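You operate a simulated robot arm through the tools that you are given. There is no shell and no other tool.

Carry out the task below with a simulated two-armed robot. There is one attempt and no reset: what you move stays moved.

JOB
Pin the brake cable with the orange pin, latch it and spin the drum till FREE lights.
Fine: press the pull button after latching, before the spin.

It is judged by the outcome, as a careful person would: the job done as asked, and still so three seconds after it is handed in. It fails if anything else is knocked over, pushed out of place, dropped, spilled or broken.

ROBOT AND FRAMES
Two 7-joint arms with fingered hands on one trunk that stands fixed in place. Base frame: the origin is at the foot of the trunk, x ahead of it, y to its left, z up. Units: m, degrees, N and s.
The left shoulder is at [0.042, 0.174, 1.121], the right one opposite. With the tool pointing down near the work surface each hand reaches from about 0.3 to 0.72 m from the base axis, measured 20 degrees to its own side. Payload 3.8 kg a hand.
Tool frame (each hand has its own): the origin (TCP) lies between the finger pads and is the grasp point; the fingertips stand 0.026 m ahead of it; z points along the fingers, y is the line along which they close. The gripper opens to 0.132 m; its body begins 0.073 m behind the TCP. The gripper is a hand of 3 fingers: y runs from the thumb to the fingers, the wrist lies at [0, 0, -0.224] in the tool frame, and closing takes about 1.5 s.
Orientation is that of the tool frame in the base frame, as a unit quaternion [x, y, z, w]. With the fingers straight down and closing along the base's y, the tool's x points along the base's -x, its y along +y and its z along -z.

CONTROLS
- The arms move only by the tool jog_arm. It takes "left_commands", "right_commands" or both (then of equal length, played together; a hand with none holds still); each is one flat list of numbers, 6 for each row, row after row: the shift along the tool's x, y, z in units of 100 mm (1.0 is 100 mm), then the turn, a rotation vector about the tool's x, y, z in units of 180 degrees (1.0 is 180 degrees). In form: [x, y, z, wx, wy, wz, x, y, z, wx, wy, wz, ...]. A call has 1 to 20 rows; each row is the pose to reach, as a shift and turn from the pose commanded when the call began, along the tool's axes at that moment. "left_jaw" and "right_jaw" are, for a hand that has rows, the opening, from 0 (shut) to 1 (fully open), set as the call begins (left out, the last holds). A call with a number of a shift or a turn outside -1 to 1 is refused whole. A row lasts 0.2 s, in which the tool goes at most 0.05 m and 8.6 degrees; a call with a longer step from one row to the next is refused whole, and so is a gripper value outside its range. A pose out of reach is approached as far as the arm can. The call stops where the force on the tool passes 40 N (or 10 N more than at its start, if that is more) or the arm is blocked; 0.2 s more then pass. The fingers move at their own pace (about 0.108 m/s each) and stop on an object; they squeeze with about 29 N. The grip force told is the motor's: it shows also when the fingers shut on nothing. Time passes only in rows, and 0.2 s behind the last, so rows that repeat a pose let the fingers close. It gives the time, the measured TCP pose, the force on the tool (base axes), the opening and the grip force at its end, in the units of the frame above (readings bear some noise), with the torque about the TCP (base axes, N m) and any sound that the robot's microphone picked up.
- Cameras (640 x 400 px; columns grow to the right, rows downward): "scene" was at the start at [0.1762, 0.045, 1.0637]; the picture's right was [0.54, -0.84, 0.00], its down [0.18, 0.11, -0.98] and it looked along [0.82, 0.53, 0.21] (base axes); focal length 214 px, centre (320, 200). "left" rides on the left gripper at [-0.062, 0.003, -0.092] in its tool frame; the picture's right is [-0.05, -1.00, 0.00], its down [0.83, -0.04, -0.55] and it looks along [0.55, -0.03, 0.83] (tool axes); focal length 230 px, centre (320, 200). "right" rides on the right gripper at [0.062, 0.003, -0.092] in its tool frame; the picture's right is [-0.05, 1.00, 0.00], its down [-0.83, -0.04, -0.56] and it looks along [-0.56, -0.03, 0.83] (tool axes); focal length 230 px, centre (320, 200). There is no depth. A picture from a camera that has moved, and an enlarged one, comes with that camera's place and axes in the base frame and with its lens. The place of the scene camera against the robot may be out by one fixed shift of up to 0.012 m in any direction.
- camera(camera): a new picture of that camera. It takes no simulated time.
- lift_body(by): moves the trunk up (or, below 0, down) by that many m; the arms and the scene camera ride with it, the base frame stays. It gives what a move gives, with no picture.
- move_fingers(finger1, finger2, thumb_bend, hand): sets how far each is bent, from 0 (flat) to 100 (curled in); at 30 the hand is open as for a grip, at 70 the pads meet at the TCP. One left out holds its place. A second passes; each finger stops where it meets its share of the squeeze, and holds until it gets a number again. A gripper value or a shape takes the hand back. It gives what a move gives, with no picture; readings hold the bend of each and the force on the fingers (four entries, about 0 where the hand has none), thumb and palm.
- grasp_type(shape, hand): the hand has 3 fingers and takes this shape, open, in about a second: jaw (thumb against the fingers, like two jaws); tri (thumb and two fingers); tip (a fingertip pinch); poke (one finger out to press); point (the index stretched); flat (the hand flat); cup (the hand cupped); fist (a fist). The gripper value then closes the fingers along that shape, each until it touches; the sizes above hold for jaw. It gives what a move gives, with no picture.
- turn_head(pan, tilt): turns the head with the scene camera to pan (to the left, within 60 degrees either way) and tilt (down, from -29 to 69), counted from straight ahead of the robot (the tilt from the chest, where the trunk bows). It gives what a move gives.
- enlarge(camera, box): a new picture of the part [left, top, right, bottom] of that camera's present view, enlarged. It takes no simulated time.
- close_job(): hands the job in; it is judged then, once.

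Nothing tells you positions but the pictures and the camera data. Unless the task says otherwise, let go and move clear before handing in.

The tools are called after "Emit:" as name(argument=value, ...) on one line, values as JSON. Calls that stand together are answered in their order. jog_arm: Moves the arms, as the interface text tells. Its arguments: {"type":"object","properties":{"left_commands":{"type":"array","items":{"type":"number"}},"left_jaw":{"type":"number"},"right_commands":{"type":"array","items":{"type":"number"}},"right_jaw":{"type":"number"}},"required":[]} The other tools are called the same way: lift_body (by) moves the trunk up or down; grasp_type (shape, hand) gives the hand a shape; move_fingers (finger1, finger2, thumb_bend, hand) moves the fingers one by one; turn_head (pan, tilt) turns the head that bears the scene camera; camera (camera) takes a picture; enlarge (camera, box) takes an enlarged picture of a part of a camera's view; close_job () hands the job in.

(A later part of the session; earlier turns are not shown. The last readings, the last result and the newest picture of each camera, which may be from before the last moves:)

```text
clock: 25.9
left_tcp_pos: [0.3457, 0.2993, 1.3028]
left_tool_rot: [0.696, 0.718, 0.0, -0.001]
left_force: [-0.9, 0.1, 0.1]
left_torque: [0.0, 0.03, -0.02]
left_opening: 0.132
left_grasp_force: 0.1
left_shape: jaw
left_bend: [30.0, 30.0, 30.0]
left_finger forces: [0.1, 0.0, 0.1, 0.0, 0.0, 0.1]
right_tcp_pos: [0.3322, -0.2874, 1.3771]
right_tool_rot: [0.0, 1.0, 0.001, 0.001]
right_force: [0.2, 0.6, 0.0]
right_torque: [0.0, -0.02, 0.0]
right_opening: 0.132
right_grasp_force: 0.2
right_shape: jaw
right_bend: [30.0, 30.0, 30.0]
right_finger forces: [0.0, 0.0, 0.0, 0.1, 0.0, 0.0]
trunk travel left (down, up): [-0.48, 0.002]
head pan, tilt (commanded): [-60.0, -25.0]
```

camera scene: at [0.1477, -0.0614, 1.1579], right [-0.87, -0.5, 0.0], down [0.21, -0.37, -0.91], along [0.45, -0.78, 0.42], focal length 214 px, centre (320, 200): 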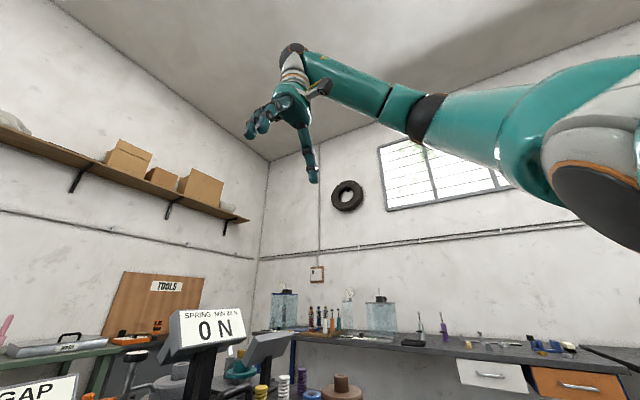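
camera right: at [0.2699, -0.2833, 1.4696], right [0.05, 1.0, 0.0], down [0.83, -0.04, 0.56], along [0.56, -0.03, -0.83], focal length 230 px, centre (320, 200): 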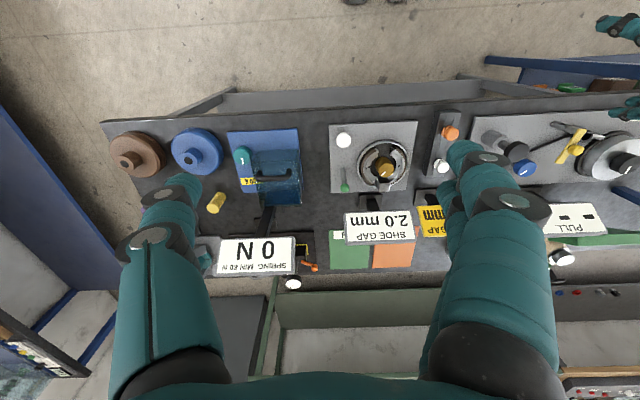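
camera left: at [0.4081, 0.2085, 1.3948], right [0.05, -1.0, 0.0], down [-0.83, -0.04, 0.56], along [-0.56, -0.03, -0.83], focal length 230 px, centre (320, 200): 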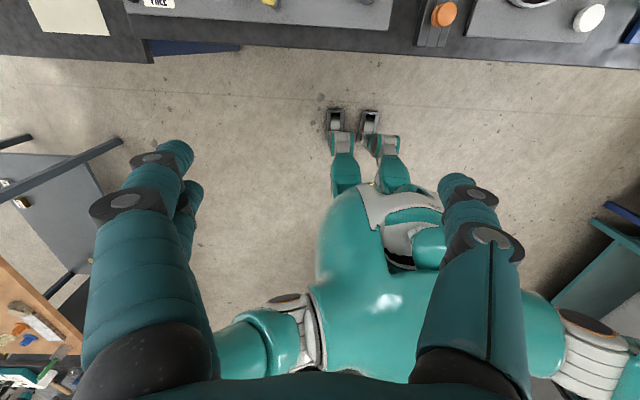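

Emit:
jog_arm(left_commands=[0, 0, 0, 0, 0, 0.045, 0, 0, 0, 0, 0, 0.09, 0, 0, 0, 0, 0, 0.135, 0, 0, 0, 0, 0, 0.18, 0, 0, 0, 0, 0, 0.225, 0, 0, 0, 0, 0, 0.27, 0, 0, 0, 0, 0, 0.315, 0, 0, 0, 0, 0, 0.36, 0, 0, 0, 0, 0, 0.405, 0, 0, 0, 0, 0, 0.45, 0, 0, 0, 0, 0, 0.49])

Emit:
camera(camera="left")

```text
clock: 28.3
left_tcp_pos: [0.2071, 0.1715, 1.2637]
left_tool_rot: [0.999, 0.04, 0.002, -0.001]
left_force: [-0.2, -0.2, 0.1]
left_torque: [0.0, -0.07, 0.02]
left_opening: 0.132
left_grasp_force: 0.1
left_shape: jaw
left_bend: [30.0, 30.0, 30.0]
left_finger forces: [0.1, 0.0, 0.1, 0.0, 0.0, 0.0]
left hand out of reach, approached as far as the arm can: row 5, 6, 7, 8, 9, 10, 11
right_tcp_pos: [0.3302, -0.2884, 1.3766]
right_tool_rot: [0.001, 1.0, 0.0, 0.001]
right_force: [0.1, 1.1, -0.1]
right_torque: [-0.02, -0.02, 0.0]
right_opening: 0.1317
right_grasp_force: 0.0
right_shape: jaw
right_bend: [30.0, 30.0, 30.0]
right_finger forces: [0.0, 0.0, 0.0, 0.0, 0.0, 0.0]
trunk travel left (down, up): [-0.48, 0.002]
head pan, tilt (commanded): [-60.0, -25.0]
```

```text
taken
camera left: at [0.1469, 0.1633, 1.3538], right [-0.13, 0.99, 0.0], down [0.82, 0.11, 0.56], along [0.55, 0.07, -0.83], focal length 230 px, centre (320, 200)
```

left: 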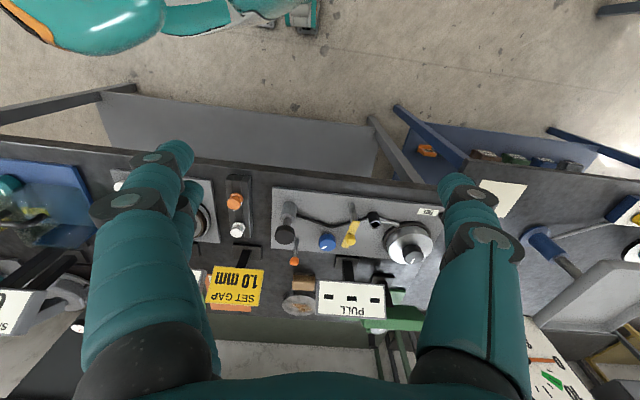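

Emit:
jog_arm(left_commands=[0.2, 0.22, -0.2, 0, 0, 0, 0.4, 0.45, -0.4, 0, 0, 0, 0.6, 0.67, -0.6, 0, 0, 0, 0.8, 0.9, -0.8, 0, 0, 0, 0.8, 0.9, -0.8, 0, 0, 0])

```text
clock: 29.5
left_tcp_pos: [0.1896, 0.1643, 1.29]
left_tool_rot: [0.999, 0.033, 0.0, 0.0]
left_force: [0.6, 0.0, 0.7]
left_torque: [0.01, 0.01, 0.0]
left_opening: 0.1319
left_grasp_force: 0.0
left_shape: jaw
left_bend: [30.0, 30.0, 30.0]
left_finger forces: [0.0, 0.0, 0.0, 0.1, 0.0, 0.0]
left hand out of reach, approached as far as the arm can: row 1, 2, 3, 4, 5
right_tcp_pos: [0.331, -0.2871, 1.3762]
right_tool_rot: [0.0, 1.0, 0.001, -0.001]
right_force: [-0.2, 0.2, 0.8]
right_torque: [0.0, -0.02, 0.06]
right_opening: 0.1322
right_grasp_force: 0.0
right_shape: jaw
right_bend: [30.0, 30.0, 30.0]
right_finger forces: [0.0, 0.0, 0.0, 0.1, 0.0, 0.1]
trunk travel left (down, up): [-0.48, 0.002]
head pan, tilt (commanded): [-60.0, -25.0]
```

That direction is worse. I'll unwind the yaw back and return to the comfortable spot, then test the opposite rotation.

Emit:
jog_arm(left_commands=[0.1, -0.1, 0, 0, 0, -0.045, 0.2, -0.2, 0, 0, 0, -0.09, 0.3, -0.3, 0, 0, 0, -0.135, 0.4, -0.4, 0, 0, 0, -0.18, 0.5, -0.5, 0, 0, 0, -0.225, 0.6, -0.6, 0, 0, 0, -0.27, 0.7, -0.7, 0, 0, 0, -0.315, 0.8, -0.8, 0, 0, 0, -0.36, 0.9, -0.9, 0, 0, 0, -0.405, 1.0, -1.0, 0, 0, 0, -0.45, 1.0, -1.0, 0, 0, 0, -0.49])

Emit:
jog_arm(left_commands=[0.2, 0.3, 0, 0, 0, -0.045, 0.4, 0.5, 0, 0, 0, -0.09, 0.4, 0.7, 0, 0, 0, -0.135, 0.4, 0.7, 0, 0, 0, -0.18, 0.4, 0.7, 0, 0, 0, -0.225, 0.4, 0.7, 0, 0, 0, -0.27, 0.4, 0.7, 0, 0, 0, -0.315, 0.4, 0.7, 0, 0, 0, -0.36, 0.4, 0.7, 0, 0, 0, -0.405, 0.4, 0.7, 0, 0, 0, -0.45, 0.4, 0.7, 0, 0, 0, -0.49])

```text
clock: 31.9
left_tcp_pos: [0.2788, 0.2742, 1.2864]
left_tool_rot: [0.695, 0.719, -0.001, -0.001]
left_force: [-0.4, 0.0, -0.3]
left_torque: [0.02, -0.03, -0.06]
left_opening: 0.1322
left_grasp_force: 0.0
left_shape: jaw
left_bend: [30.0, 30.0, 30.0]
left_finger forces: [0.0, 0.0, 0.1, 0.0, 0.0, 0.1]
right_tcp_pos: [0.3317, -0.2873, 1.3755]
right_tool_rot: [0.001, 1.0, 0.001, 0.001]
right_force: [-0.6, -0.6, -0.7]
right_torque: [-0.03, 0.03, 0.02]
right_opening: 0.1319
right_grasp_force: 0.0
right_shape: jaw
right_bend: [30.0, 30.0, 30.0]
right_finger forces: [0.0, 0.0, 0.0, 0.0, 0.0, 0.0]
trunk travel left (down, up): [-0.48, 0.002]
head pan, tilt (commanded): [-60.0, -25.0]
```

```text
clock: 34.3
left_tcp_pos: [0.3487, 0.3163, 1.2865]
left_tool_rot: [-0.002, 1.0, -0.001, 0.0]
left_force: [-0.1, 0.2, 0.0]
left_torque: [0.01, 0.0, 0.01]
left_opening: 0.1319
left_grasp_force: 0.1
left_shape: jaw
left_bend: [30.0, 30.0, 30.0]
left_finger forces: [0.1, 0.0, 0.0, 0.0, 0.0, 0.0]
right_tcp_pos: [0.3315, -0.2866, 1.3759]
right_tool_rot: [0.0, 1.0, 0.0, 0.001]
right_force: [-0.2, -0.1, 0.4]
right_torque: [-0.03, 0.0, 0.03]
right_opening: 0.1317
right_grasp_force: 0.0
right_shape: jaw
right_bend: [30.0, 30.0, 30.0]
right_finger forces: [0.1, 0.0, 0.0, 0.0, 0.0, 0.0]
trunk travel left (down, up): [-0.48, 0.002]
head pan, tilt (commanded): [-60.0, -25.0]
```

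Emit:
jog_arm(left_commands=[0, 0, 0, 0, 0, -0.045, 0, 0, 0, 0, 0, -0.09, 0, 0, 0, 0, 0, -0.135, 0, 0, 0, 0, 0, -0.18, 0, 0, 0, 0, 0, -0.225, 0, 0, 0, 0, 0, -0.27, 0, 0, 0, 0, 0, -0.315, 0, 0, 0, 0, 0, -0.36, 0, 0, 0, 0, 0, -0.405, 0, 0, 0, 0, 0, -0.45, 0, 0, 0, 0, 0, -0.495])

```text
clock: 36.7
left_tcp_pos: [0.3472, 0.317, 1.2856]
left_tool_rot: [-0.703, 0.712, 0.0, -0.001]
left_force: [-0.3, -0.2, -1.2]
left_torque: [0.06, -0.01, 0.02]
left_opening: 0.1322
left_grasp_force: 0.0
left_shape: jaw
left_bend: [30.0, 30.0, 30.0]
left_finger forces: [0.0, 0.0, 0.0, 0.1, 0.0, 0.0]
right_tcp_pos: [0.3339, -0.2868, 1.3766]
right_tool_rot: [0.001, 1.0, 0.001, 0.001]
right_force: [0.4, -0.8, 0.6]
right_torque: [0.0, 0.02, -0.03]
right_opening: 0.1319
right_grasp_force: 0.1
right_shape: jaw
right_bend: [30.0, 30.0, 30.0]
right_finger forces: [0.0, 0.1, 0.1, 0.0, 0.0, 0.1]
trunk travel left (down, up): [-0.48, 0.002]
head pan, tilt (commanded): [-60.0, -25.0]
```

Emit:
jog_arm(left_commands=[0.33, 0, 0, 0, 0, 0, 0.66, 0, 0, 0, 0, 0, 1.0, 0, 0, 0, 0, 0, 1.0, 0, 0, 0, 0, 0])

Emit:
jog_arm(left_commands=[0.33, 0, 0, 0, 0, 0, 0.66, 0, 0, 0, 0, 0, 1.0, 0, 0, 0, 0, 0, 1.0, 0, 0, 0, 0, 0])

```text
clock: 37.7
left_tcp_pos: [0.3461, 0.2171, 1.2875]
left_tool_rot: [-0.703, 0.711, 0.0, -0.001]
left_force: [-0.1, 0.3, 0.2]
left_torque: [-0.03, 0.01, -0.02]
left_opening: 0.1316
left_grasp_force: 0.0
left_shape: jaw
left_bend: [30.0, 30.0, 30.0]
left_finger forces: [0.1, 0.0, 0.1, 0.1, 0.0, 0.0]
right_tcp_pos: [0.3316, -0.2869, 1.3772]
right_tool_rot: [0.0, 1.0, 0.001, 0.001]
right_force: [0.1, 0.2, 0.6]
right_torque: [0.02, -0.01, -0.01]
right_opening: 0.1317
right_grasp_force: 0.1
right_shape: jaw
right_bend: [30.0, 30.0, 30.0]
right_finger forces: [0.1, 0.0, 0.0, 0.0, 0.0, 0.0]
trunk travel left (down, up): [-0.48, 0.002]
head pan, tilt (commanded): [-60.0, -25.0]
```

```text
clock: 38.7
left_tcp_pos: [0.306, 0.1697, 1.2893]
left_tool_rot: [-0.702, 0.712, 0.001, -0.002]
left_force: [-0.6, -0.5, 0.1]
left_torque: [-0.03, 0.02, 0.02]
left_opening: 0.1319
left_grasp_force: 0.0
left_shape: jaw
left_bend: [30.0, 30.0, 30.0]
left_finger forces: [0.1, 0.0, 0.0, 0.0, 0.0, 0.1]
left hand out of reach, approached as far as the arm can: row 1, 2, 3, 4
right_tcp_pos: [0.3322, -0.2873, 1.3767]
right_tool_rot: [0.0, 1.0, 0.0, 0.0]
right_force: [0.2, 0.7, 0.9]
right_torque: [0.01, 0.02, -0.02]
right_opening: 0.1318
right_grasp_force: 0.1
right_shape: jaw
right_bend: [30.0, 30.0, 30.0]
right_finger forces: [0.1, 0.1, 0.0, 0.0, 0.0, 0.1]
trunk travel left (down, up): [-0.48, 0.002]
head pan, tilt (commanded): [-60.0, -25.0]
```

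The inward limit at y ≈ 0.2 is independent of yaw, so it's a shoulder limit in this elbow posture. The right arm started further inward, so I'll move the left hand outward and test how far the right arm can go.

Emit:
jog_arm(left_commands=[-0.33, 0, 0, 0, 0, 0.045, -0.66, 0, 0, 0, 0, 0.09, -1.0, 0, 0, 0, 0, 0.135, -1.0, 0, 0, 0, 0, 0.18, -1.0, 0, 0, 0, 0, 0.225, -1.0, 0, 0, 0, 0, 0.27, -1.0, 0, 0, 0, 0, 0.315, -1.0, 0, 0, 0, 0, 0.36, -1.0, 0, 0, 0, 0, 0.405, -1.0, 0, 0, 0, 0, 0.45, -1.0, 0, 0, 0, 0, 0.495])

Emit:
jog_arm(left_commands=[0, 0.33, 0, 0, 0, 0, 0, 0.66, 0, 0, 0, 0, 0, 1.0, 0, 0, 0, 0])

Emit:
jog_arm(right_commands=[-0.2, 0.45, 0, 0, 0, 0, -0.4, 0.95, 0, 0, 0, 0])

Emit:
jog_arm(right_commands=[0, 0.45, 0, 0, 0, 0, 0, 0.95, 0, 0, 0, 0])

Emit:
jog_arm(right_commands=[0, 0.45, 0, 0, 0, 0, 0, 0.95, 0, 0, 0, 0, 0, 0.95, 0, 0, 0, 0])

Emit:
camera(camera="scene")

```text
clock: 41.1
left_tcp_pos: [0.3069, 0.2713, 1.2873]
left_tool_rot: [0.0, 1.0, -0.001, -0.001]
left_force: [0.0, 0.2, 0.1]
left_torque: [-0.01, 0.04, -0.02]
left_opening: 0.1321
left_grasp_force: 0.0
left_shape: jaw
left_bend: [30.0, 30.0, 30.0]
left_finger forces: [0.0, 0.0, 0.1, 0.1, 0.0, 0.0]
right_tcp_pos: [0.3324, -0.2874, 1.3768]
right_tool_rot: [0.001, 1.0, 0.0, 0.001]
right_force: [-0.3, 0.9, 0.1]
right_torque: [-0.02, -0.01, -0.03]
right_opening: 0.1319
right_grasp_force: 0.1
right_shape: jaw
right_bend: [30.0, 30.0, 30.0]
right_finger forces: [0.0, 0.1, 0.1, 0.1, 0.0, 0.1]
trunk travel left (down, up): [-0.48, 0.002]
head pan, tilt (commanded): [-60.0, -25.0]
```

```text
clock: 41.9
left_tcp_pos: [0.3077, 0.3716, 1.2869]
left_tool_rot: [-0.001, 1.0, 0.0, -0.001]
left_force: [-0.1, 0.3, -0.9]
left_torque: [-0.04, -0.02, 0.02]
left_opening: 0.132
left_grasp_force: 0.0
left_shape: jaw
left_bend: [30.0, 30.0, 30.0]
left_finger forces: [0.0, 0.0, 0.0, 0.0, 0.0, 0.1]
right_tcp_pos: [0.331, -0.2861, 1.3779]
right_tool_rot: [0.001, 1.0, 0.001, 0.001]
right_force: [-0.3, 0.1, 0.3]
right_torque: [-0.02, -0.02, 0.01]
right_opening: 0.1319
right_grasp_force: 0.0
right_shape: jaw
right_bend: [30.0, 30.0, 30.0]
right_finger forces: [0.1, 0.0, 0.1, 0.0, 0.1, 0.0]
trunk travel left (down, up): [-0.48, 0.002]
head pan, tilt (commanded): [-60.0, -25.0]
```

```text
refused: row 2 steps farther than a row can; nothing moved
```

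```text
clock: 42.5
left_tcp_pos: [0.3077, 0.3707, 1.2859]
left_tool_rot: [-0.001, 1.0, -0.001, -0.002]
left_force: [-0.3, -0.1, 0.4]
left_torque: [-0.05, 0.0, 0.0]
left_opening: 0.1321
left_grasp_force: 0.0
left_shape: jaw
left_bend: [30.0, 30.0, 30.0]
left_finger forces: [0.1, 0.0, 0.0, 0.0, 0.0, 0.0]
right_tcp_pos: [0.333, -0.1903, 1.3766]
right_tool_rot: [0.0, 1.0, 0.0, 0.0]
right_force: [-0.5, -0.7, 0.1]
right_torque: [-0.04, 0.03, 0.0]
right_opening: 0.1319
right_grasp_force: 0.0
right_shape: jaw
right_bend: [30.0, 30.0, 30.0]
right_finger forces: [0.1, 0.0, 0.0, 0.1, 0.0, 0.0]
trunk travel left (down, up): [-0.48, 0.002]
head pan, tilt (commanded): [-60.0, -25.0]
```

```text
clock: 43.3
left_tcp_pos: [0.3064, 0.3679, 1.2866]
left_tool_rot: [-0.001, 1.0, -0.001, 0.0]
left_force: [0.1, -0.1, -0.1]
left_torque: [0.01, 0.01, 0.02]
left_opening: 0.1321
left_grasp_force: 0.0
left_shape: jaw
left_bend: [30.0, 30.0, 30.0]
left_finger forces: [0.0, 0.0, 0.1, 0.0, 0.0, 0.0]
right_tcp_pos: [0.3323, -0.0996, 1.3787]
right_tool_rot: [0.001, 1.0, 0.001, 0.001]
right_force: [0.9, 0.1, 0.4]
right_torque: [0.01, -0.02, 0.01]
right_opening: 0.1318
right_grasp_force: 0.0
right_shape: jaw
right_bend: [30.0, 30.0, 30.0]
right_finger forces: [0.0, 0.1, 0.0, 0.0, 0.0, 0.0]
trunk travel left (down, up): [-0.48, 0.002]
head pan, tilt (commanded): [-60.0, -25.0]
```

```text
taken
camera scene: at [0.1474, -0.0622, 1.158], right [-0.87, -0.5, 0.0], down [0.21, -0.37, -0.91], along [0.45, -0.79, 0.42], focal length 214 px, centre (320, 200)
```

scene: 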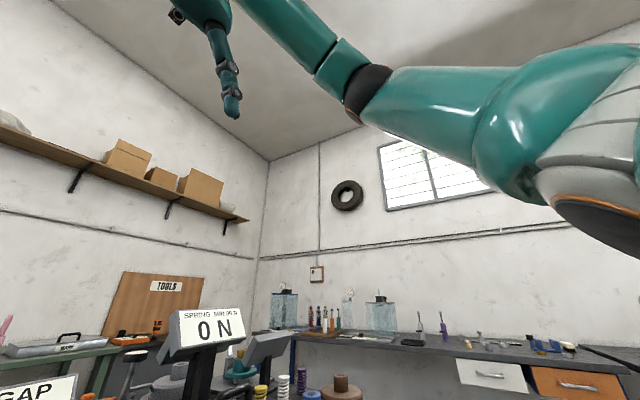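

Emit:
jog_arm(right_commands=[-0.2, 0.42, 0, 0, 0, 0, -0.38, 0.86, 0, 0, 0, 0, -0.38, 0.86, 0, 0, 0, 0])

Emit:
camera(camera="scene")

Emit:
camera(camera="right")

```text
clock: 44.1
left_tcp_pos: [0.3064, 0.3678, 1.2878]
left_tool_rot: [0.0, 1.0, -0.001, -0.002]
left_force: [0.3, 0.0, 1.3]
left_torque: [0.01, -0.02, 0.01]
left_opening: 0.132
left_grasp_force: 0.1
left_shape: jaw
left_bend: [30.0, 30.0, 30.0]
left_finger forces: [0.1, 0.1, 0.1, 0.0, 0.0, 0.0]
right_tcp_pos: [0.3682, -0.0139, 1.3767]
right_tool_rot: [0.001, 1.0, 0.002, 0.001]
right_force: [-0.7, -0.6, 0.2]
right_torque: [0.01, -0.03, 0.0]
right_opening: 0.132
right_grasp_force: 0.0
right_shape: jaw
right_bend: [30.0, 30.0, 30.0]
right_finger forces: [0.0, 0.0, 0.0, 0.1, 0.0, 0.0]
trunk travel left (down, up): [-0.48, 0.002]
head pan, tilt (commanded): [-60.0, -25.0]
```

```text
taken
camera scene: at [0.1474, -0.0623, 1.158], right [-0.87, -0.5, 0.0], down [0.21, -0.37, -0.91], along [0.45, -0.79, 0.42], focal length 214 px, centre (320, 200)
```

scene: 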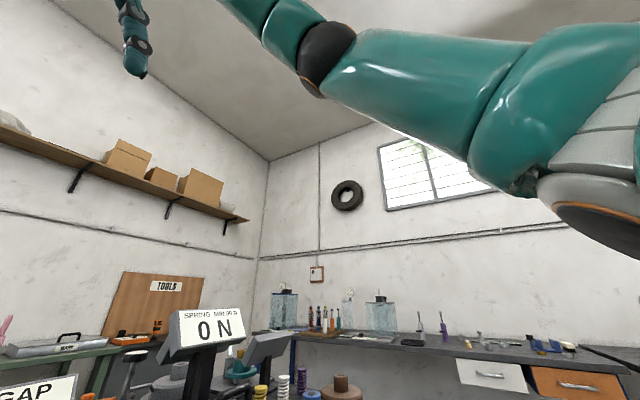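

```text
taken
camera right: at [0.3058, -0.0106, 1.4685], right [0.05, 1.0, 0.0], down [0.83, -0.05, 0.56], along [0.56, -0.03, -0.83], focal length 230 px, centre (320, 200)
```

right: 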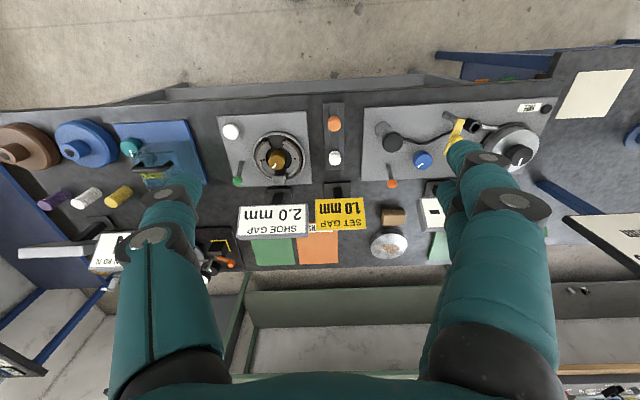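

The right arm reaches inward freely. I'll test how far it can go toward the cable eye, first pulling the left arm further out of the way.

Emit:
jog_arm(left_commands=[0.15, 0.45, 0, 0, 0, 0, 0.3, 0.9, 0, 0, 0, 0, 0.3, 0.9, 0, 0, 0, 0])

Emit:
jog_arm(right_commands=[-0.2, 0.4, 0.2, 0, 0, 0, -0.4, 0.8, 0.4, 0, 0, 0, -0.5, 1.0, 0.6, 0, 0, 0, -0.5, 1.0, 0.6, 0, 0, 0])

Emit:
jog_arm(right_commands=[-0.2, 0.4, 0.2, 0, 0, 0, -0.4, 0.8, 0.4, 0, 0, 0, -0.5, 1.0, 0.6, 0, 0, 0, -0.5, 1.0, 0.6, 0, 0, 0])

```text
clock: 44.9
left_tcp_pos: [0.2774, 0.4588, 1.2839]
left_tool_rot: [0.0, 1.0, 0.0, -0.002]
left_force: [-0.2, 0.3, -0.5]
left_torque: [-0.01, 0.03, -0.01]
left_opening: 0.132
left_grasp_force: 0.1
left_shape: jaw
left_bend: [30.0, 30.0, 30.0]
left_finger forces: [0.0, 0.1, 0.1, 0.0, 0.1, 0.0]
right_tcp_pos: [0.3676, -0.0131, 1.3762]
right_tool_rot: [0.0, 1.0, 0.0, 0.0]
right_force: [0.3, 0.2, 0.7]
right_torque: [0.04, 0.03, -0.01]
right_opening: 0.1319
right_grasp_force: 0.0
right_shape: jaw
right_bend: [30.0, 30.0, 30.0]
right_finger forces: [0.1, 0.0, 0.0, 0.0, 0.0, 0.1]
trunk travel left (down, up): [-0.48, 0.002]
head pan, tilt (commanded): [-60.0, -25.0]
```

```text
clock: 45.9
left_tcp_pos: [0.2774, 0.4579, 1.2851]
left_tool_rot: [-0.001, 1.0, 0.001, -0.001]
left_force: [0.2, -0.1, 0.2]
left_torque: [0.03, 0.01, 0.0]
left_opening: 0.1321
left_grasp_force: 0.2
left_shape: jaw
left_bend: [30.0, 30.0, 30.0]
left_finger forces: [0.0, 0.0, 0.1, 0.0, 0.0, 0.1]
right_tcp_pos: [0.4192, 0.0885, 1.3182]
right_tool_rot: [0.001, 1.0, 0.001, 0.001]
right_force: [0.3, -1.2, 0.5]
right_torque: [-0.01, -0.02, 0.01]
right_opening: 0.1318
right_grasp_force: 0.0
right_shape: jaw
right_bend: [30.0, 30.0, 30.0]
right_finger forces: [0.0, 0.0, 0.0, 0.0, 0.0, 0.0]
trunk travel left (down, up): [-0.48, 0.002]
head pan, tilt (commanded): [-60.0, -25.0]
```

```text
clock: 46.9
left_tcp_pos: [0.2764, 0.4586, 1.2847]
left_tool_rot: [-0.001, 1.0, 0.001, -0.001]
left_force: [0.4, 0.7, -0.2]
left_torque: [0.04, -0.02, 0.0]
left_opening: 0.132
left_grasp_force: 0.1
left_shape: jaw
left_bend: [30.0, 30.0, 30.0]
left_finger forces: [0.0, 0.1, 0.1, 0.0, 0.0, 0.0]
right_tcp_pos: [0.4346, 0.1548, 1.2477]
right_tool_rot: [0.0, 1.0, 0.001, 0.001]
right_force: [0.2, -0.2, 0.2]
right_torque: [-0.01, -0.02, 0.02]
right_opening: 0.132
right_grasp_force: 0.1
right_shape: jaw
right_bend: [30.0, 30.0, 30.0]
right_finger forces: [0.0, 0.0, 0.1, 0.1, 0.1, 0.0]
right hand out of reach, approached as far as the arm can: row 1, 2, 3, 4
trunk travel left (down, up): [-0.48, 0.002]
head pan, tilt (commanded): [-60.0, -25.0]
```

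The right arm reaches vertical up to about y = 0.15, much further inward than the left could. I suspect the left wrist is in a flipped branch. I'll put the right arm at the mirror of the left's earlier pose to compare the forearm roll visually.

Emit:
jog_arm(right_commands=[0.2, -0.4, 0, 0, 0, 0, 0.4, -0.8, 0, 0, 0, 0, 0.5, -1.0, 0, 0, 0, 0])

Emit:
jog_arm(right_commands=[0.1, -0.45, -0.1, 0, 0, 0, 0.2, -0.9, -0.2, 0, 0, 0, 0.3, -1.0, -0.4, 0, 0, 0])

Emit:
jog_arm(right_commands=[0, -0.45, -0.1, 0, 0, 0, 0.1, -0.9, -0.15, 0, 0, 0, 0.1, -1.0, -0.15, 0, 0, 0])

Emit:
jog_arm(right_commands=[0, -0.3, 0, 0, 0, 0, 0, -0.6, 0, 0, 0, 0, 0, -0.6, 0, 0, 0, 0])

Emit:
camera(camera="scene")

```text
clock: 47.7
left_tcp_pos: [0.2782, 0.4577, 1.2844]
left_tool_rot: [-0.001, 1.0, 0.0, -0.003]
left_force: [0.4, -0.6, 0.8]
left_torque: [0.06, -0.02, 0.0]
left_opening: 0.1322
left_grasp_force: 0.1
left_shape: jaw
left_bend: [30.0, 30.0, 30.0]
left_finger forces: [0.1, 0.0, 0.0, 0.0, 0.0, 0.1]
right_tcp_pos: [0.3863, 0.0549, 1.2469]
right_tool_rot: [0.002, 1.0, 0.002, 0.0]
right_force: [-0.3, 0.3, 0.4]
right_torque: [0.02, 0.02, -0.01]
right_opening: 0.132
right_grasp_force: 0.1
right_shape: jaw
right_bend: [30.0, 30.0, 30.0]
right_finger forces: [0.1, 0.0, 0.0, 0.0, 0.0, 0.1]
trunk travel left (down, up): [-0.48, 0.002]
head pan, tilt (commanded): [-60.0, -25.0]
```

```text
clock: 48.5
left_tcp_pos: [0.2777, 0.4607, 1.2853]
left_tool_rot: [-0.001, 1.0, -0.002, 0.0]
left_force: [-0.5, 0.9, 0.6]
left_torque: [-0.01, 0.02, 0.0]
left_opening: 0.132
left_grasp_force: 0.1
left_shape: jaw
left_bend: [30.0, 30.0, 30.0]
left_finger forces: [0.1, 0.0, 0.1, 0.1, 0.0, 0.1]
right_tcp_pos: [0.3534, -0.0414, 1.2878]
right_tool_rot: [0.001, 1.0, 0.0, 0.001]
right_force: [0.4, 1.0, 0.5]
right_torque: [0.02, 0.0, -0.03]
right_opening: 0.1316
right_grasp_force: 0.0
right_shape: jaw
right_bend: [30.0, 30.0, 30.0]
right_finger forces: [0.0, 0.1, 0.0, 0.0, 0.0, 0.1]
trunk travel left (down, up): [-0.48, 0.002]
head pan, tilt (commanded): [-60.0, -25.0]
```

```text
clock: 49.3
left_tcp_pos: [0.2794, 0.4577, 1.2842]
left_tool_rot: [-0.002, 1.0, 0.0, -0.002]
left_force: [0.4, -0.7, -0.1]
left_torque: [0.0, 0.04, -0.03]
left_opening: 0.1316
left_grasp_force: 0.0
left_shape: jaw
left_bend: [30.0, 30.0, 30.0]
left_finger forces: [0.0, 0.0, 0.0, 0.0, 0.1, 0.0]
right_tcp_pos: [0.3463, -0.1451, 1.3023]
right_tool_rot: [0.001, 1.0, 0.0, -0.001]
right_force: [-0.1, -0.1, -0.3]
right_torque: [0.0, 0.02, -0.01]
right_opening: 0.1319
right_grasp_force: 0.1
right_shape: jaw
right_bend: [30.0, 30.0, 30.0]
right_finger forces: [0.0, 0.0, 0.1, 0.0, 0.1, 0.1]
trunk travel left (down, up): [-0.48, 0.002]
head pan, tilt (commanded): [-60.0, -25.0]
```

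```text
clock: 50.1
left_tcp_pos: [0.2775, 0.4596, 1.2838]
left_tool_rot: [-0.001, 1.0, -0.001, -0.001]
left_force: [0.0, -0.2, -0.3]
left_torque: [0.0, 0.0, 0.03]
left_opening: 0.1321
left_grasp_force: 0.0
left_shape: jaw
left_bend: [30.0, 30.0, 30.0]
left_finger forces: [0.0, 0.0, 0.1, 0.0, 0.0, 0.0]
right_tcp_pos: [0.3437, -0.205, 1.304]
right_tool_rot: [0.0, 1.0, 0.0, 0.001]
right_force: [0.1, 0.3, 0.4]
right_torque: [0.02, -0.02, -0.01]
right_opening: 0.1317
right_grasp_force: 0.1
right_shape: jaw
right_bend: [30.0, 30.0, 30.0]
right_finger forces: [0.1, 0.0, 0.0, 0.1, 0.0, 0.0]
trunk travel left (down, up): [-0.48, 0.002]
head pan, tilt (commanded): [-60.0, -25.0]
```

```text
taken
camera scene: at [0.1477, -0.061, 1.158], right [-0.87, -0.5, 0.0], down [0.21, -0.37, -0.91], along [0.45, -0.78, 0.42], focal length 214 px, centre (320, 200)
```

scene: 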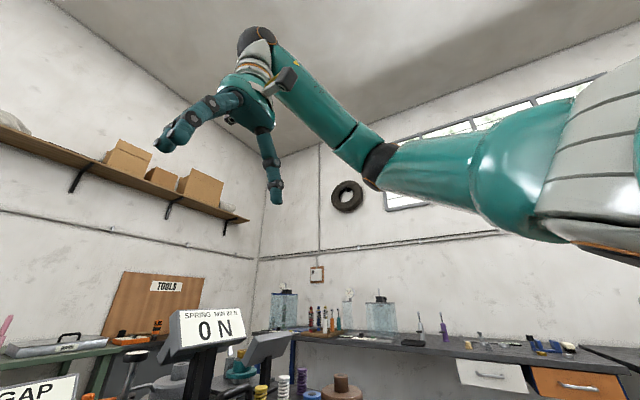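

The elbow postures differ only modestly. I'll try a different path for the left: tilt the hand forward ~33° (that worked well earlier) and go inward with the tilt. A forward lean also keeps the palm clear of the latch later.

Emit:
jog_arm(right_commands=[0, -0.45, 0, 0, 0, 0, 0, -0.9, 0, 0, 0, 0])

Emit:
jog_arm(left_commands=[-0.24, -0.24, 0, 0, -0.046, 0, -0.48, -0.48, 0, 0, -0.092, 0, -0.72, -0.72, 0, 0, -0.138, 0, -0.95, -0.95, 0, 0, -0.183, 0, -0.95, -0.95, 0, 0, -0.183, 0])

Emit:
jog_arm(left_commands=[0, -0.33, 0, 0, 0, 0, 0, -0.66, 0, 0, 0, 0, 0, -1.0, 0, 0, 0, 0, 0, -1.0, 0, 0, 0, 0])

Emit:
jog_arm(left_commands=[0, -0.33, 0, 0, 0, 0, 0, -0.66, 0, 0, 0, 0, 0, -1.0, 0, 0, 0, 0, 0, -1.0, 0, 0, 0, 0])

```text
clock: 50.7
left_tcp_pos: [0.2774, 0.4572, 1.2858]
left_tool_rot: [-0.002, 1.0, 0.0, -0.001]
left_force: [0.3, 0.0, -0.3]
left_torque: [0.02, -0.01, -0.01]
left_opening: 0.1319
left_grasp_force: 0.0
left_shape: jaw
left_bend: [30.0, 30.0, 30.0]
left_finger forces: [0.0, 0.1, 0.1, 0.0, 0.0, 0.1]
right_tcp_pos: [0.3432, -0.2958, 1.3047]
right_tool_rot: [0.0, 1.0, 0.0, 0.001]
right_force: [0.4, -0.7, -1.0]
right_torque: [0.04, 0.02, -0.01]
right_opening: 0.132
right_grasp_force: 0.2
right_shape: jaw
right_bend: [30.0, 30.0, 30.0]
right_finger forces: [0.0, 0.1, 0.1, 0.0, 0.0, 0.0]
trunk travel left (down, up): [-0.48, 0.002]
head pan, tilt (commanded): [-60.0, -25.0]
```

```text
clock: 51.9
left_tcp_pos: [0.3733, 0.3647, 1.2856]
left_tool_rot: [-0.001, 0.959, -0.001, 0.283]
left_force: [0.4, -0.4, -1.1]
left_torque: [0.05, -0.01, -0.02]
left_opening: 0.1321
left_grasp_force: 0.0
left_shape: jaw
left_bend: [30.0, 30.0, 30.0]
left_finger forces: [0.0, 0.0, 0.0, 0.0, 0.0, 0.0]
right_tcp_pos: [0.343, -0.2942, 1.305]
right_tool_rot: [0.001, 1.0, 0.0, 0.001]
right_force: [0.2, -1.5, -0.8]
right_torque: [-0.03, -0.03, 0.03]
right_opening: 0.1321
right_grasp_force: 0.2
right_shape: jaw
right_bend: [30.0, 30.0, 30.0]
right_finger forces: [0.0, 0.0, 0.0, 0.0, 0.0, 0.0]
trunk travel left (down, up): [-0.48, 0.002]
head pan, tilt (commanded): [-60.0, -25.0]
```

```text
clock: 52.9
left_tcp_pos: [0.3723, 0.2653, 1.283]
left_tool_rot: [-0.001, 0.959, 0.0, 0.282]
left_force: [0.0, -0.3, -0.4]
left_torque: [0.02, 0.0, -0.01]
left_opening: 0.1318
left_grasp_force: 0.1
left_shape: jaw
left_bend: [30.0, 30.0, 30.0]
left_finger forces: [0.0, 0.0, 0.0, 0.1, 0.1, 0.1]
right_tcp_pos: [0.3437, -0.2938, 1.3046]
right_tool_rot: [0.001, 1.0, 0.0, 0.001]
right_force: [0.1, 0.0, 0.8]
right_torque: [-0.02, -0.02, 0.02]
right_opening: 0.1319
right_grasp_force: 0.0
right_shape: jaw
right_bend: [30.0, 30.0, 30.0]
right_finger forces: [0.0, 0.0, 0.1, 0.0, 0.1, 0.0]
trunk travel left (down, up): [-0.48, 0.002]
head pan, tilt (commanded): [-60.0, -25.0]
```

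```text
clock: 53.9
left_tcp_pos: [0.3716, 0.1635, 1.2847]
left_tool_rot: [-0.001, 0.959, -0.001, 0.282]
left_force: [-0.7, -0.4, 0.6]
left_torque: [0.01, -0.03, -0.02]
left_opening: 0.132
left_grasp_force: 0.1
left_shape: jaw
left_bend: [30.0, 30.0, 30.0]
left_finger forces: [0.1, 0.0, 0.0, 0.1, 0.0, 0.1]
right_tcp_pos: [0.343, -0.2932, 1.3058]
right_tool_rot: [0.001, 1.0, -0.001, 0.001]
right_force: [-0.7, -1.2, -0.6]
right_torque: [-0.01, 0.0, 0.04]
right_opening: 0.1322
right_grasp_force: 0.0
right_shape: jaw
right_bend: [30.0, 30.0, 30.0]
right_finger forces: [0.0, 0.1, 0.0, 0.0, 0.0, 0.0]
trunk travel left (down, up): [-0.48, 0.002]
head pan, tilt (commanded): [-60.0, -25.0]
```

With the forward tilt the left arm moves inward without complaint. Continuing toward the pin.

Emit:
jog_arm(left_commands=[-0.1, -0.33, 0.2, 0, 0, 0, -0.2, -0.66, 0.4, 0, 0, 0, -0.2, -1.0, 0.6, 0, 0, 0, -0.2, -1.0, 0.6, 0, 0, 0])

Emit:
jog_arm(left_commands=[0, -0.25, 0.2, 0, 0, 0, 0, -0.5, 0.4, 0, 0, 0, 0, -0.5, 0.6, 0, 0, 0, 0, -0.5, 0.6, 0, 0, 0])

Emit:
camera(camera="left")

```text
clock: 54.9
left_tcp_pos: [0.3928, 0.1351, 1.2738]
left_tool_rot: [-0.002, 0.959, -0.001, 0.283]
left_force: [-0.2, 0.4, 1.0]
left_torque: [-0.02, -0.03, -0.06]
left_opening: 0.1318
left_grasp_force: 0.0
left_shape: jaw
left_bend: [30.0, 30.0, 30.0]
left_finger forces: [0.0, 0.1, 0.0, 0.1, 0.0, 0.0]
left hand out of reach, approached as far as the arm can: row 1, 2, 3, 4
right_tcp_pos: [0.3447, -0.2927, 1.3046]
right_tool_rot: [0.001, 1.0, 0.0, 0.0]
right_force: [0.0, -0.1, 0.1]
right_torque: [-0.01, 0.01, -0.03]
right_opening: 0.1317
right_grasp_force: 0.1
right_shape: jaw
right_bend: [30.0, 30.0, 30.0]
right_finger forces: [0.0, 0.1, 0.0, 0.1, 0.0, 0.1]
trunk travel left (down, up): [-0.48, 0.002]
head pan, tilt (commanded): [-60.0, -25.0]
```

```text
clock: 55.9
left_tcp_pos: [0.4103, 0.1424, 1.2606]
left_tool_rot: [-0.002, 0.959, -0.001, 0.284]
left_force: [0.6, 0.2, 0.1]
left_torque: [0.03, 0.0, -0.02]
left_opening: 0.132
left_grasp_force: 0.1
left_shape: jaw
left_bend: [30.0, 30.0, 30.0]
left_finger forces: [0.0, 0.0, 0.0, 0.0, 0.0, 0.0]
left hand out of reach, approached as far as the arm can: row 1, 2, 3, 4
right_tcp_pos: [0.3423, -0.2946, 1.306]
right_tool_rot: [0.001, 1.0, 0.001, 0.001]
right_force: [-0.4, -0.1, 0.3]
right_torque: [0.0, 0.01, 0.02]
right_opening: 0.1321
right_grasp_force: 0.1
right_shape: jaw
right_bend: [30.0, 30.0, 30.0]
right_finger forces: [0.0, 0.0, 0.1, 0.0, 0.0, 0.0]
trunk travel left (down, up): [-0.48, 0.002]
head pan, tilt (commanded): [-60.0, -25.0]
```

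```text
taken
camera left: at [0.4135, 0.1438, 1.3705], right [0.05, -1.0, 0.03], down [-1.0, -0.05, 0.01], along [-0.01, -0.03, -1.0], focal length 230 px, centre (320, 200)
```

left: 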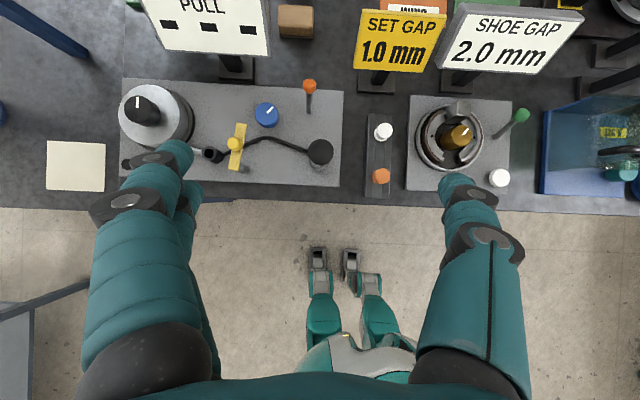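

Emit:
jog_arm(left_commands=[0, 0, 0, 0.0242, 0, 0.0372, 0, 0, 0, 0.0484, 0, 0.0744, 0, 0, 0, 0.0726, 0, 0.1116, 0, 0, 0, 0.0968, 0, 0.1488, 0, 0, 0, 0.121, 0, 0.186, 0, 0, 0, 0.121, 0, 0.186])

```text
clock: 57.3
left_tcp_pos: [0.4118, 0.1426, 1.2581]
left_tool_rot: [0.327, 0.902, -0.098, 0.266]
left_force: [-0.1, 0.6, 0.5]
left_torque: [-0.01, 0.02, 0.03]
left_opening: 0.1319
left_grasp_force: 0.1
left_shape: jaw
left_bend: [30.0, 30.0, 30.0]
left_finger forces: [0.0, 0.0, 0.0, 0.0, 0.0, 0.1]
right_tcp_pos: [0.3435, -0.2936, 1.3051]
right_tool_rot: [0.001, 1.0, 0.0, 0.0]
right_force: [-0.4, 0.1, 0.6]
right_torque: [-0.01, -0.01, 0.02]
right_opening: 0.1322
right_grasp_force: 0.0
right_shape: jaw
right_bend: [30.0, 30.0, 30.0]
right_finger forces: [0.0, 0.1, 0.0, 0.0, 0.0, 0.0]
trunk travel left (down, up): [-0.48, 0.002]
head pan, tilt (commanded): [-60.0, -25.0]
```

Emit:
jog_arm(left_commands=[-0.17, -0.166, 0.23, 0, 0, 0, -0.34, -0.33, 0.46, 0, 0, 0, -0.515, -0.497, 0.693, 0, 0, 0, -0.515, -0.497, 0.693, 0, 0, 0])

Emit:
jog_arm(left_commands=[-0.17, -0.166, 0.23, 0, 0, 0, -0.34, -0.33, 0.46, 0, 0, 0, -0.515, -0.497, 0.693, 0, 0, 0, -0.515, -0.497, 0.693, 0, 0, 0])

```text
clock: 58.3
left_tcp_pos: [0.4353, 0.0887, 1.2405]
left_tool_rot: [0.326, 0.902, -0.098, 0.267]
left_force: [0.4, 0.4, 0.5]
left_torque: [-0.02, -0.01, -0.01]
left_opening: 0.132
left_grasp_force: 0.1
left_shape: jaw
left_bend: [30.0, 30.0, 30.0]
left_finger forces: [0.0, 0.0, 0.0, 0.0, 0.1, 0.1]
left hand out of reach, approached as far as the arm can: row 2, 3, 4
right_tcp_pos: [0.3437, -0.2956, 1.3057]
right_tool_rot: [0.0, 1.0, 0.001, 0.002]
right_force: [0.1, 0.3, 0.0]
right_torque: [-0.02, 0.0, -0.01]
right_opening: 0.132
right_grasp_force: 0.0
right_shape: jaw
right_bend: [30.0, 30.0, 30.0]
right_finger forces: [0.0, 0.0, 0.1, 0.0, 0.0, 0.1]
trunk travel left (down, up): [-0.48, 0.002]
head pan, tilt (commanded): [-60.0, -25.0]
```

```text
clock: 59.3
left_tcp_pos: [0.436, 0.0877, 1.2217]
left_tool_rot: [0.326, 0.902, -0.098, 0.266]
left_force: [-0.2, 0.6, 0.3]
left_torque: [0.02, 0.02, 0.05]
left_opening: 0.1319
left_grasp_force: 0.1
left_shape: jaw
left_bend: [30.0, 30.0, 30.0]
left_finger forces: [0.1, 0.1, 0.0, 0.1, 0.0, 0.0]
left hand out of reach, approached as far as the arm can: row 1, 2, 3, 4
right_tcp_pos: [0.3434, -0.2949, 1.3056]
right_tool_rot: [0.002, 1.0, 0.001, 0.002]
right_force: [-0.6, 0.2, -0.5]
right_torque: [0.0, 0.01, 0.0]
right_opening: 0.1317
right_grasp_force: 0.0
right_shape: jaw
right_bend: [30.0, 30.0, 30.0]
right_finger forces: [0.0, 0.1, 0.0, 0.0, 0.0, 0.0]
trunk travel left (down, up): [-0.48, 0.002]
head pan, tilt (commanded): [-60.0, -25.0]
```

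The wrist position boundary seems the same regardless of hand orientation. I'll examine both arms' forearms up close for differences.

Emit:
enlarge(camera="scene", box=[180, 0, 500, 200])

Emit:
turn_head(pan=60, tilt=-25)

Emit:
enlarge(camera="scene", box=[180, 0, 500, 200])

Emit:
camera(camera="scene")

```text
2.00 times, centred on (340, 100) of scene
camera zoom: at [0.1475, -0.0614, 1.158], right [-0.87, -0.5, 0.0], down [0.21, -0.37, -0.91], along [0.45, -0.78, 0.42], focal length 429 px, centre (280, 400)
```

zoom: 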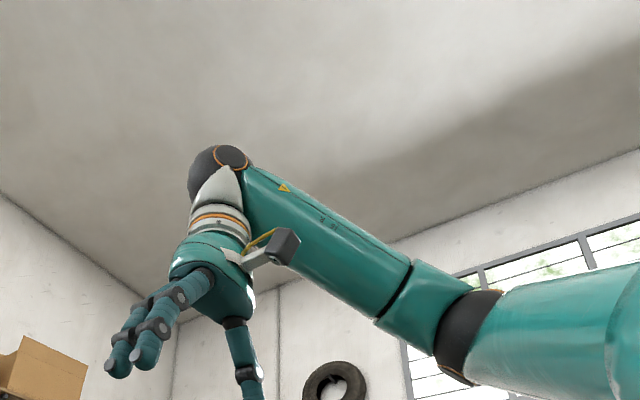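

```text
clock: 61.3
left_tcp_pos: [0.4352, 0.0876, 1.223]
left_tool_rot: [0.327, 0.902, -0.098, 0.266]
left_force: [-0.4, -0.1, 0.3]
left_torque: [0.0, 0.0, 0.01]
left_opening: 0.1322
left_grasp_force: 0.1
left_shape: jaw
left_bend: [30.0, 30.0, 30.0]
left_finger forces: [0.1, 0.0, 0.1, 0.1, 0.0, 0.1]
right_tcp_pos: [0.3445, -0.2935, 1.3043]
right_tool_rot: [0.001, 1.0, 0.001, 0.001]
right_force: [0.0, -0.6, -1.6]
right_torque: [0.0, -0.01, 0.0]
right_opening: 0.132
right_grasp_force: 0.0
right_shape: jaw
right_bend: [30.0, 30.0, 30.0]
right_finger forces: [0.1, 0.1, 0.1, 0.1, 0.0, 0.0]
trunk travel left (down, up): [-0.48, 0.002]
head pan, tilt (commanded): [60.0, -25.0]
```

```text
2.00 times, centred on (340, 100) of scene
camera zoom: at [0.1477, 0.0616, 1.1579], right [0.87, -0.5, 0.0], down [0.21, 0.37, -0.91], along [0.45, 0.78, 0.42], focal length 429 px, centre (280, 400)
```

zoom: 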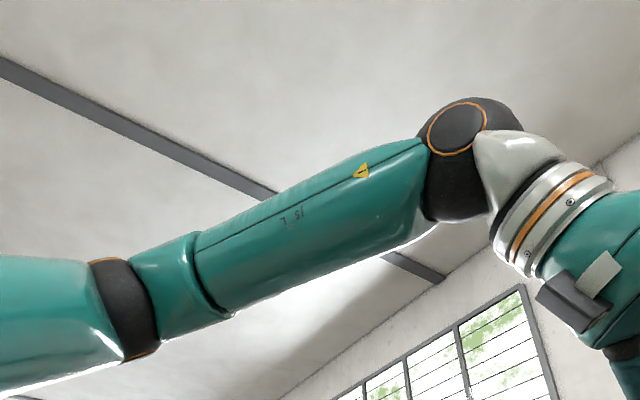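

```text
taken
camera scene: at [0.1477, 0.0616, 1.1579], right [0.87, -0.5, 0.0], down [0.21, 0.37, -0.91], along [0.45, 0.78, 0.42], focal length 214 px, centre (320, 200)
```

scene: 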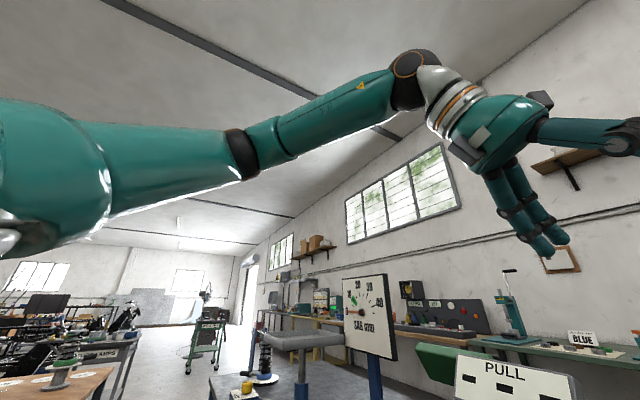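

The elbow twist differs between arms (the left's upper-arm twist looks near its limit). Extending the arm forward should relieve it, so I'll move forward at this height (well above the signs) and then inward.

Emit:
jog_arm(left_commands=[-0.22, 0.21, 0.14, 0, 0, 0, -0.44, 0.43, 0.28, 0, 0, 0, -0.646, 0.642, 0.416, 0, 0, 0, -0.646, 0.642, 0.416, 0, 0, 0])

Emit:
jog_arm(left_commands=[-0.18, -0.25, 0.12, 0, 0, 0, -0.36, -0.51, 0.23, 0, 0, 0, -0.538, -0.767, 0.351, 0, 0, 0, -0.538, -0.767, 0.351, 0, 0, 0])

```text
clock: 62.3
left_tcp_pos: [0.4626, 0.1047, 1.2204]
left_tool_rot: [0.326, 0.902, -0.098, 0.265]
left_force: [0.2, 0.1, 0.7]
left_torque: [-0.04, 0.0, 0.0]
left_opening: 0.1322
left_grasp_force: 0.0
left_shape: jaw
left_bend: [30.0, 30.0, 30.0]
left_finger forces: [0.0, 0.0, 0.1, 0.0, 0.0, 0.1]
left hand out of reach, approached as far as the arm can: row 1, 2, 3, 4
right_tcp_pos: [0.3444, -0.2933, 1.3057]
right_tool_rot: [0.001, 1.0, 0.001, 0.0]
right_force: [0.1, -0.2, 0.3]
right_torque: [0.01, -0.05, 0.01]
right_opening: 0.1319
right_grasp_force: 0.0
right_shape: jaw
right_bend: [30.0, 30.0, 30.0]
right_finger forces: [0.0, 0.1, 0.0, 0.1, 0.0, 0.0]
trunk travel left (down, up): [-0.48, 0.002]
head pan, tilt (commanded): [60.0, -25.0]
```

```text
clock: 63.3
left_tcp_pos: [0.4221, 0.0761, 1.2186]
left_tool_rot: [0.326, 0.902, -0.099, 0.266]
left_force: [-0.1, 0.2, 0.3]
left_torque: [0.0, 0.01, -0.02]
left_opening: 0.1321
left_grasp_force: 0.0
left_shape: jaw
left_bend: [30.0, 30.0, 30.0]
left_finger forces: [0.0, 0.0, 0.0, 0.0, 0.1, 0.0]
left hand out of reach, approached as far as the arm can: row 1, 2, 3, 4
right_tcp_pos: [0.3445, -0.2941, 1.3047]
right_tool_rot: [0.001, 1.0, 0.001, -0.001]
right_force: [-0.5, -0.6, 0.5]
right_torque: [0.01, 0.02, -0.01]
right_opening: 0.1322
right_grasp_force: 0.0
right_shape: jaw
right_bend: [30.0, 30.0, 30.0]
right_finger forces: [0.0, 0.0, 0.0, 0.0, 0.0, 0.0]
trunk travel left (down, up): [-0.48, 0.002]
head pan, tilt (commanded): [60.0, -25.0]
```

The boundary is firm for this posture. I'll return to an upright hand at the start height and try going inward up high, where the right arm managed it.

Emit:
jog_arm(left_commands=[0.12, 0.09, -0.2, -0.0242, 0, -0.0374, 0.24, 0.18, -0.4, -0.0484, 0, -0.0748, 0.36, 0.27, -0.6, -0.0726, 0, -0.1122, 0.48, 0.36, -0.8, -0.0968, 0, -0.1496, 0.589, 0.446, -0.98, -0.121, 0, -0.187, 0.589, 0.446, -0.98, -0.121, 0, -0.187])

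Emit:
jog_arm(left_commands=[0.2, 0.25, -0.2, 0, 0.046, 0, 0.3, 0.5, -0.4, 0, 0.092, 0, 0.5, 0.75, -0.6, 0, 0.138, 0, 0.6, 1.0, -0.7, 0, 0.183, 0, 0.6, 1.0, -0.7, 0, 0.183, 0])

```text
clock: 64.7
left_tcp_pos: [0.3704, 0.1754, 1.2697]
left_tool_rot: [-0.004, 0.959, -0.001, 0.282]
left_force: [0.0, 0.0, 0.8]
left_torque: [0.01, 0.01, 0.04]
left_opening: 0.132
left_grasp_force: 0.1
left_shape: jaw
left_bend: [30.0, 30.0, 30.0]
left_finger forces: [0.0, 0.0, 0.0, 0.0, 0.0, 0.0]
right_tcp_pos: [0.3448, -0.2942, 1.3053]
right_tool_rot: [0.001, 1.0, 0.001, 0.0]
right_force: [-0.8, 0.5, -0.2]
right_torque: [0.01, -0.04, 0.0]
right_opening: 0.1321
right_grasp_force: 0.0
right_shape: jaw
right_bend: [30.0, 30.0, 30.0]
right_finger forces: [0.0, 0.1, 0.0, 0.1, 0.0, 0.0]
trunk travel left (down, up): [-0.48, 0.002]
head pan, tilt (commanded): [60.0, -25.0]
```

```text
clock: 65.9
left_tcp_pos: [0.2841, 0.2756, 1.2966]
left_tool_rot: [-0.001, 1.0, -0.001, -0.002]
left_force: [0.3, -0.1, -0.4]
left_torque: [0.01, -0.02, 0.02]
left_opening: 0.1321
left_grasp_force: 0.0
left_shape: jaw
left_bend: [30.0, 30.0, 30.0]
left_finger forces: [0.1, 0.0, 0.1, 0.1, 0.0, 0.0]
right_tcp_pos: [0.3438, -0.2939, 1.3055]
right_tool_rot: [0.0, 1.0, 0.001, 0.001]
right_force: [-0.3, 0.3, -0.3]
right_torque: [-0.02, 0.0, 0.03]
right_opening: 0.1317
right_grasp_force: 0.1
right_shape: jaw
right_bend: [30.0, 30.0, 30.0]
right_finger forces: [0.0, 0.0, 0.0, 0.0, 0.1, 0.0]
trunk travel left (down, up): [-0.48, 0.002]
head pan, tilt (commanded): [60.0, -25.0]
```

Emit:
jog_arm(left_commands=[-0.3, 0, -0.35, 0, 0, 0, -0.6, 0, -0.7, 0, 0, 0, -0.8, 0, -1.0, 0, 0, 0, -0.8, 0, -1.0, 0, 0, 0])

Emit:
jog_arm(left_commands=[0, -0.33, 0, 0, 0, 0, 0, -0.66, 0, 0, 0, 0, 0, -1.0, 0, 0, 0, 0, 0, -1.0, 0, 0, 0, 0])

Emit:
jog_arm(left_commands=[0, -0.33, 0, 0, 0, 0, 0, -0.66, 0, 0, 0, 0, 0, -1.0, 0, 0, 0, 0, 0, -1.0, 0, 0, 0, 0])

```text
clock: 66.9
left_tcp_pos: [0.344, 0.2827, 1.3636]
left_tool_rot: [-0.001, 1.0, -0.001, -0.001]
left_force: [-0.3, 0.5, -0.3]
left_torque: [-0.01, 0.04, -0.02]
left_opening: 0.1322
left_grasp_force: 0.1
left_shape: jaw
left_bend: [30.0, 30.0, 30.0]
left_finger forces: [0.0, 0.0, 0.0, 0.0, 0.1, 0.0]
left hand out of reach, approached as far as the arm can: row 2, 3, 4
right_tcp_pos: [0.3438, -0.2934, 1.3047]
right_tool_rot: [0.0, 1.0, 0.0, 0.0]
right_force: [0.1, -0.3, -0.8]
right_torque: [0.03, 0.01, 0.01]
right_opening: 0.132
right_grasp_force: 0.1
right_shape: jaw
right_bend: [30.0, 30.0, 30.0]
right_finger forces: [0.0, 0.0, 0.0, 0.1, 0.0, 0.0]
trunk travel left (down, up): [-0.48, 0.002]
head pan, tilt (commanded): [60.0, -25.0]
```

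```text
clock: 67.9
left_tcp_pos: [0.3194, 0.2114, 1.342]
left_tool_rot: [-0.003, 1.0, -0.001, -0.001]
left_force: [0.5, -0.1, -0.8]
left_torque: [0.01, 0.02, -0.02]
left_opening: 0.1317
left_grasp_force: 0.1
left_shape: jaw
left_bend: [30.0, 30.0, 30.0]
left_finger forces: [0.0, 0.0, 0.0, 0.0, 0.0, 0.1]
left hand out of reach, approached as far as the arm can: row 1, 2, 3, 4
right_tcp_pos: [0.343, -0.294, 1.3047]
right_tool_rot: [0.001, 1.0, 0.001, 0.001]
right_force: [0.4, 0.3, 0.6]
right_torque: [0.01, 0.0, 0.01]
right_opening: 0.1319
right_grasp_force: 0.0
right_shape: jaw
right_bend: [30.0, 30.0, 30.0]
right_finger forces: [0.1, 0.1, 0.0, 0.0, 0.0, 0.0]
trunk travel left (down, up): [-0.48, 0.002]
head pan, tilt (commanded): [60.0, -25.0]
```

```text
clock: 68.9
left_tcp_pos: [0.2913, 0.1806, 1.3301]
left_tool_rot: [-0.002, 1.0, -0.002, -0.002]
left_force: [-0.3, 0.8, 0.8]
left_torque: [-0.01, 0.01, 0.04]
left_opening: 0.1321
left_grasp_force: 0.0
left_shape: jaw
left_bend: [30.0, 30.0, 30.0]
left_finger forces: [0.0, 0.1, 0.0, 0.1, 0.0, 0.0]
left hand out of reach, approached as far as the arm can: row 1, 2, 3, 4
right_tcp_pos: [0.3433, -0.2935, 1.3059]
right_tool_rot: [0.0, 1.0, 0.0, 0.001]
right_force: [0.3, 0.1, 0.1]
right_torque: [-0.04, 0.01, 0.0]
right_opening: 0.1318
right_grasp_force: 0.0
right_shape: jaw
right_bend: [30.0, 30.0, 30.0]
right_finger forces: [0.0, 0.0, 0.0, 0.1, 0.1, 0.0]
trunk travel left (down, up): [-0.48, 0.002]
head pan, tilt (commanded): [60.0, -25.0]
```

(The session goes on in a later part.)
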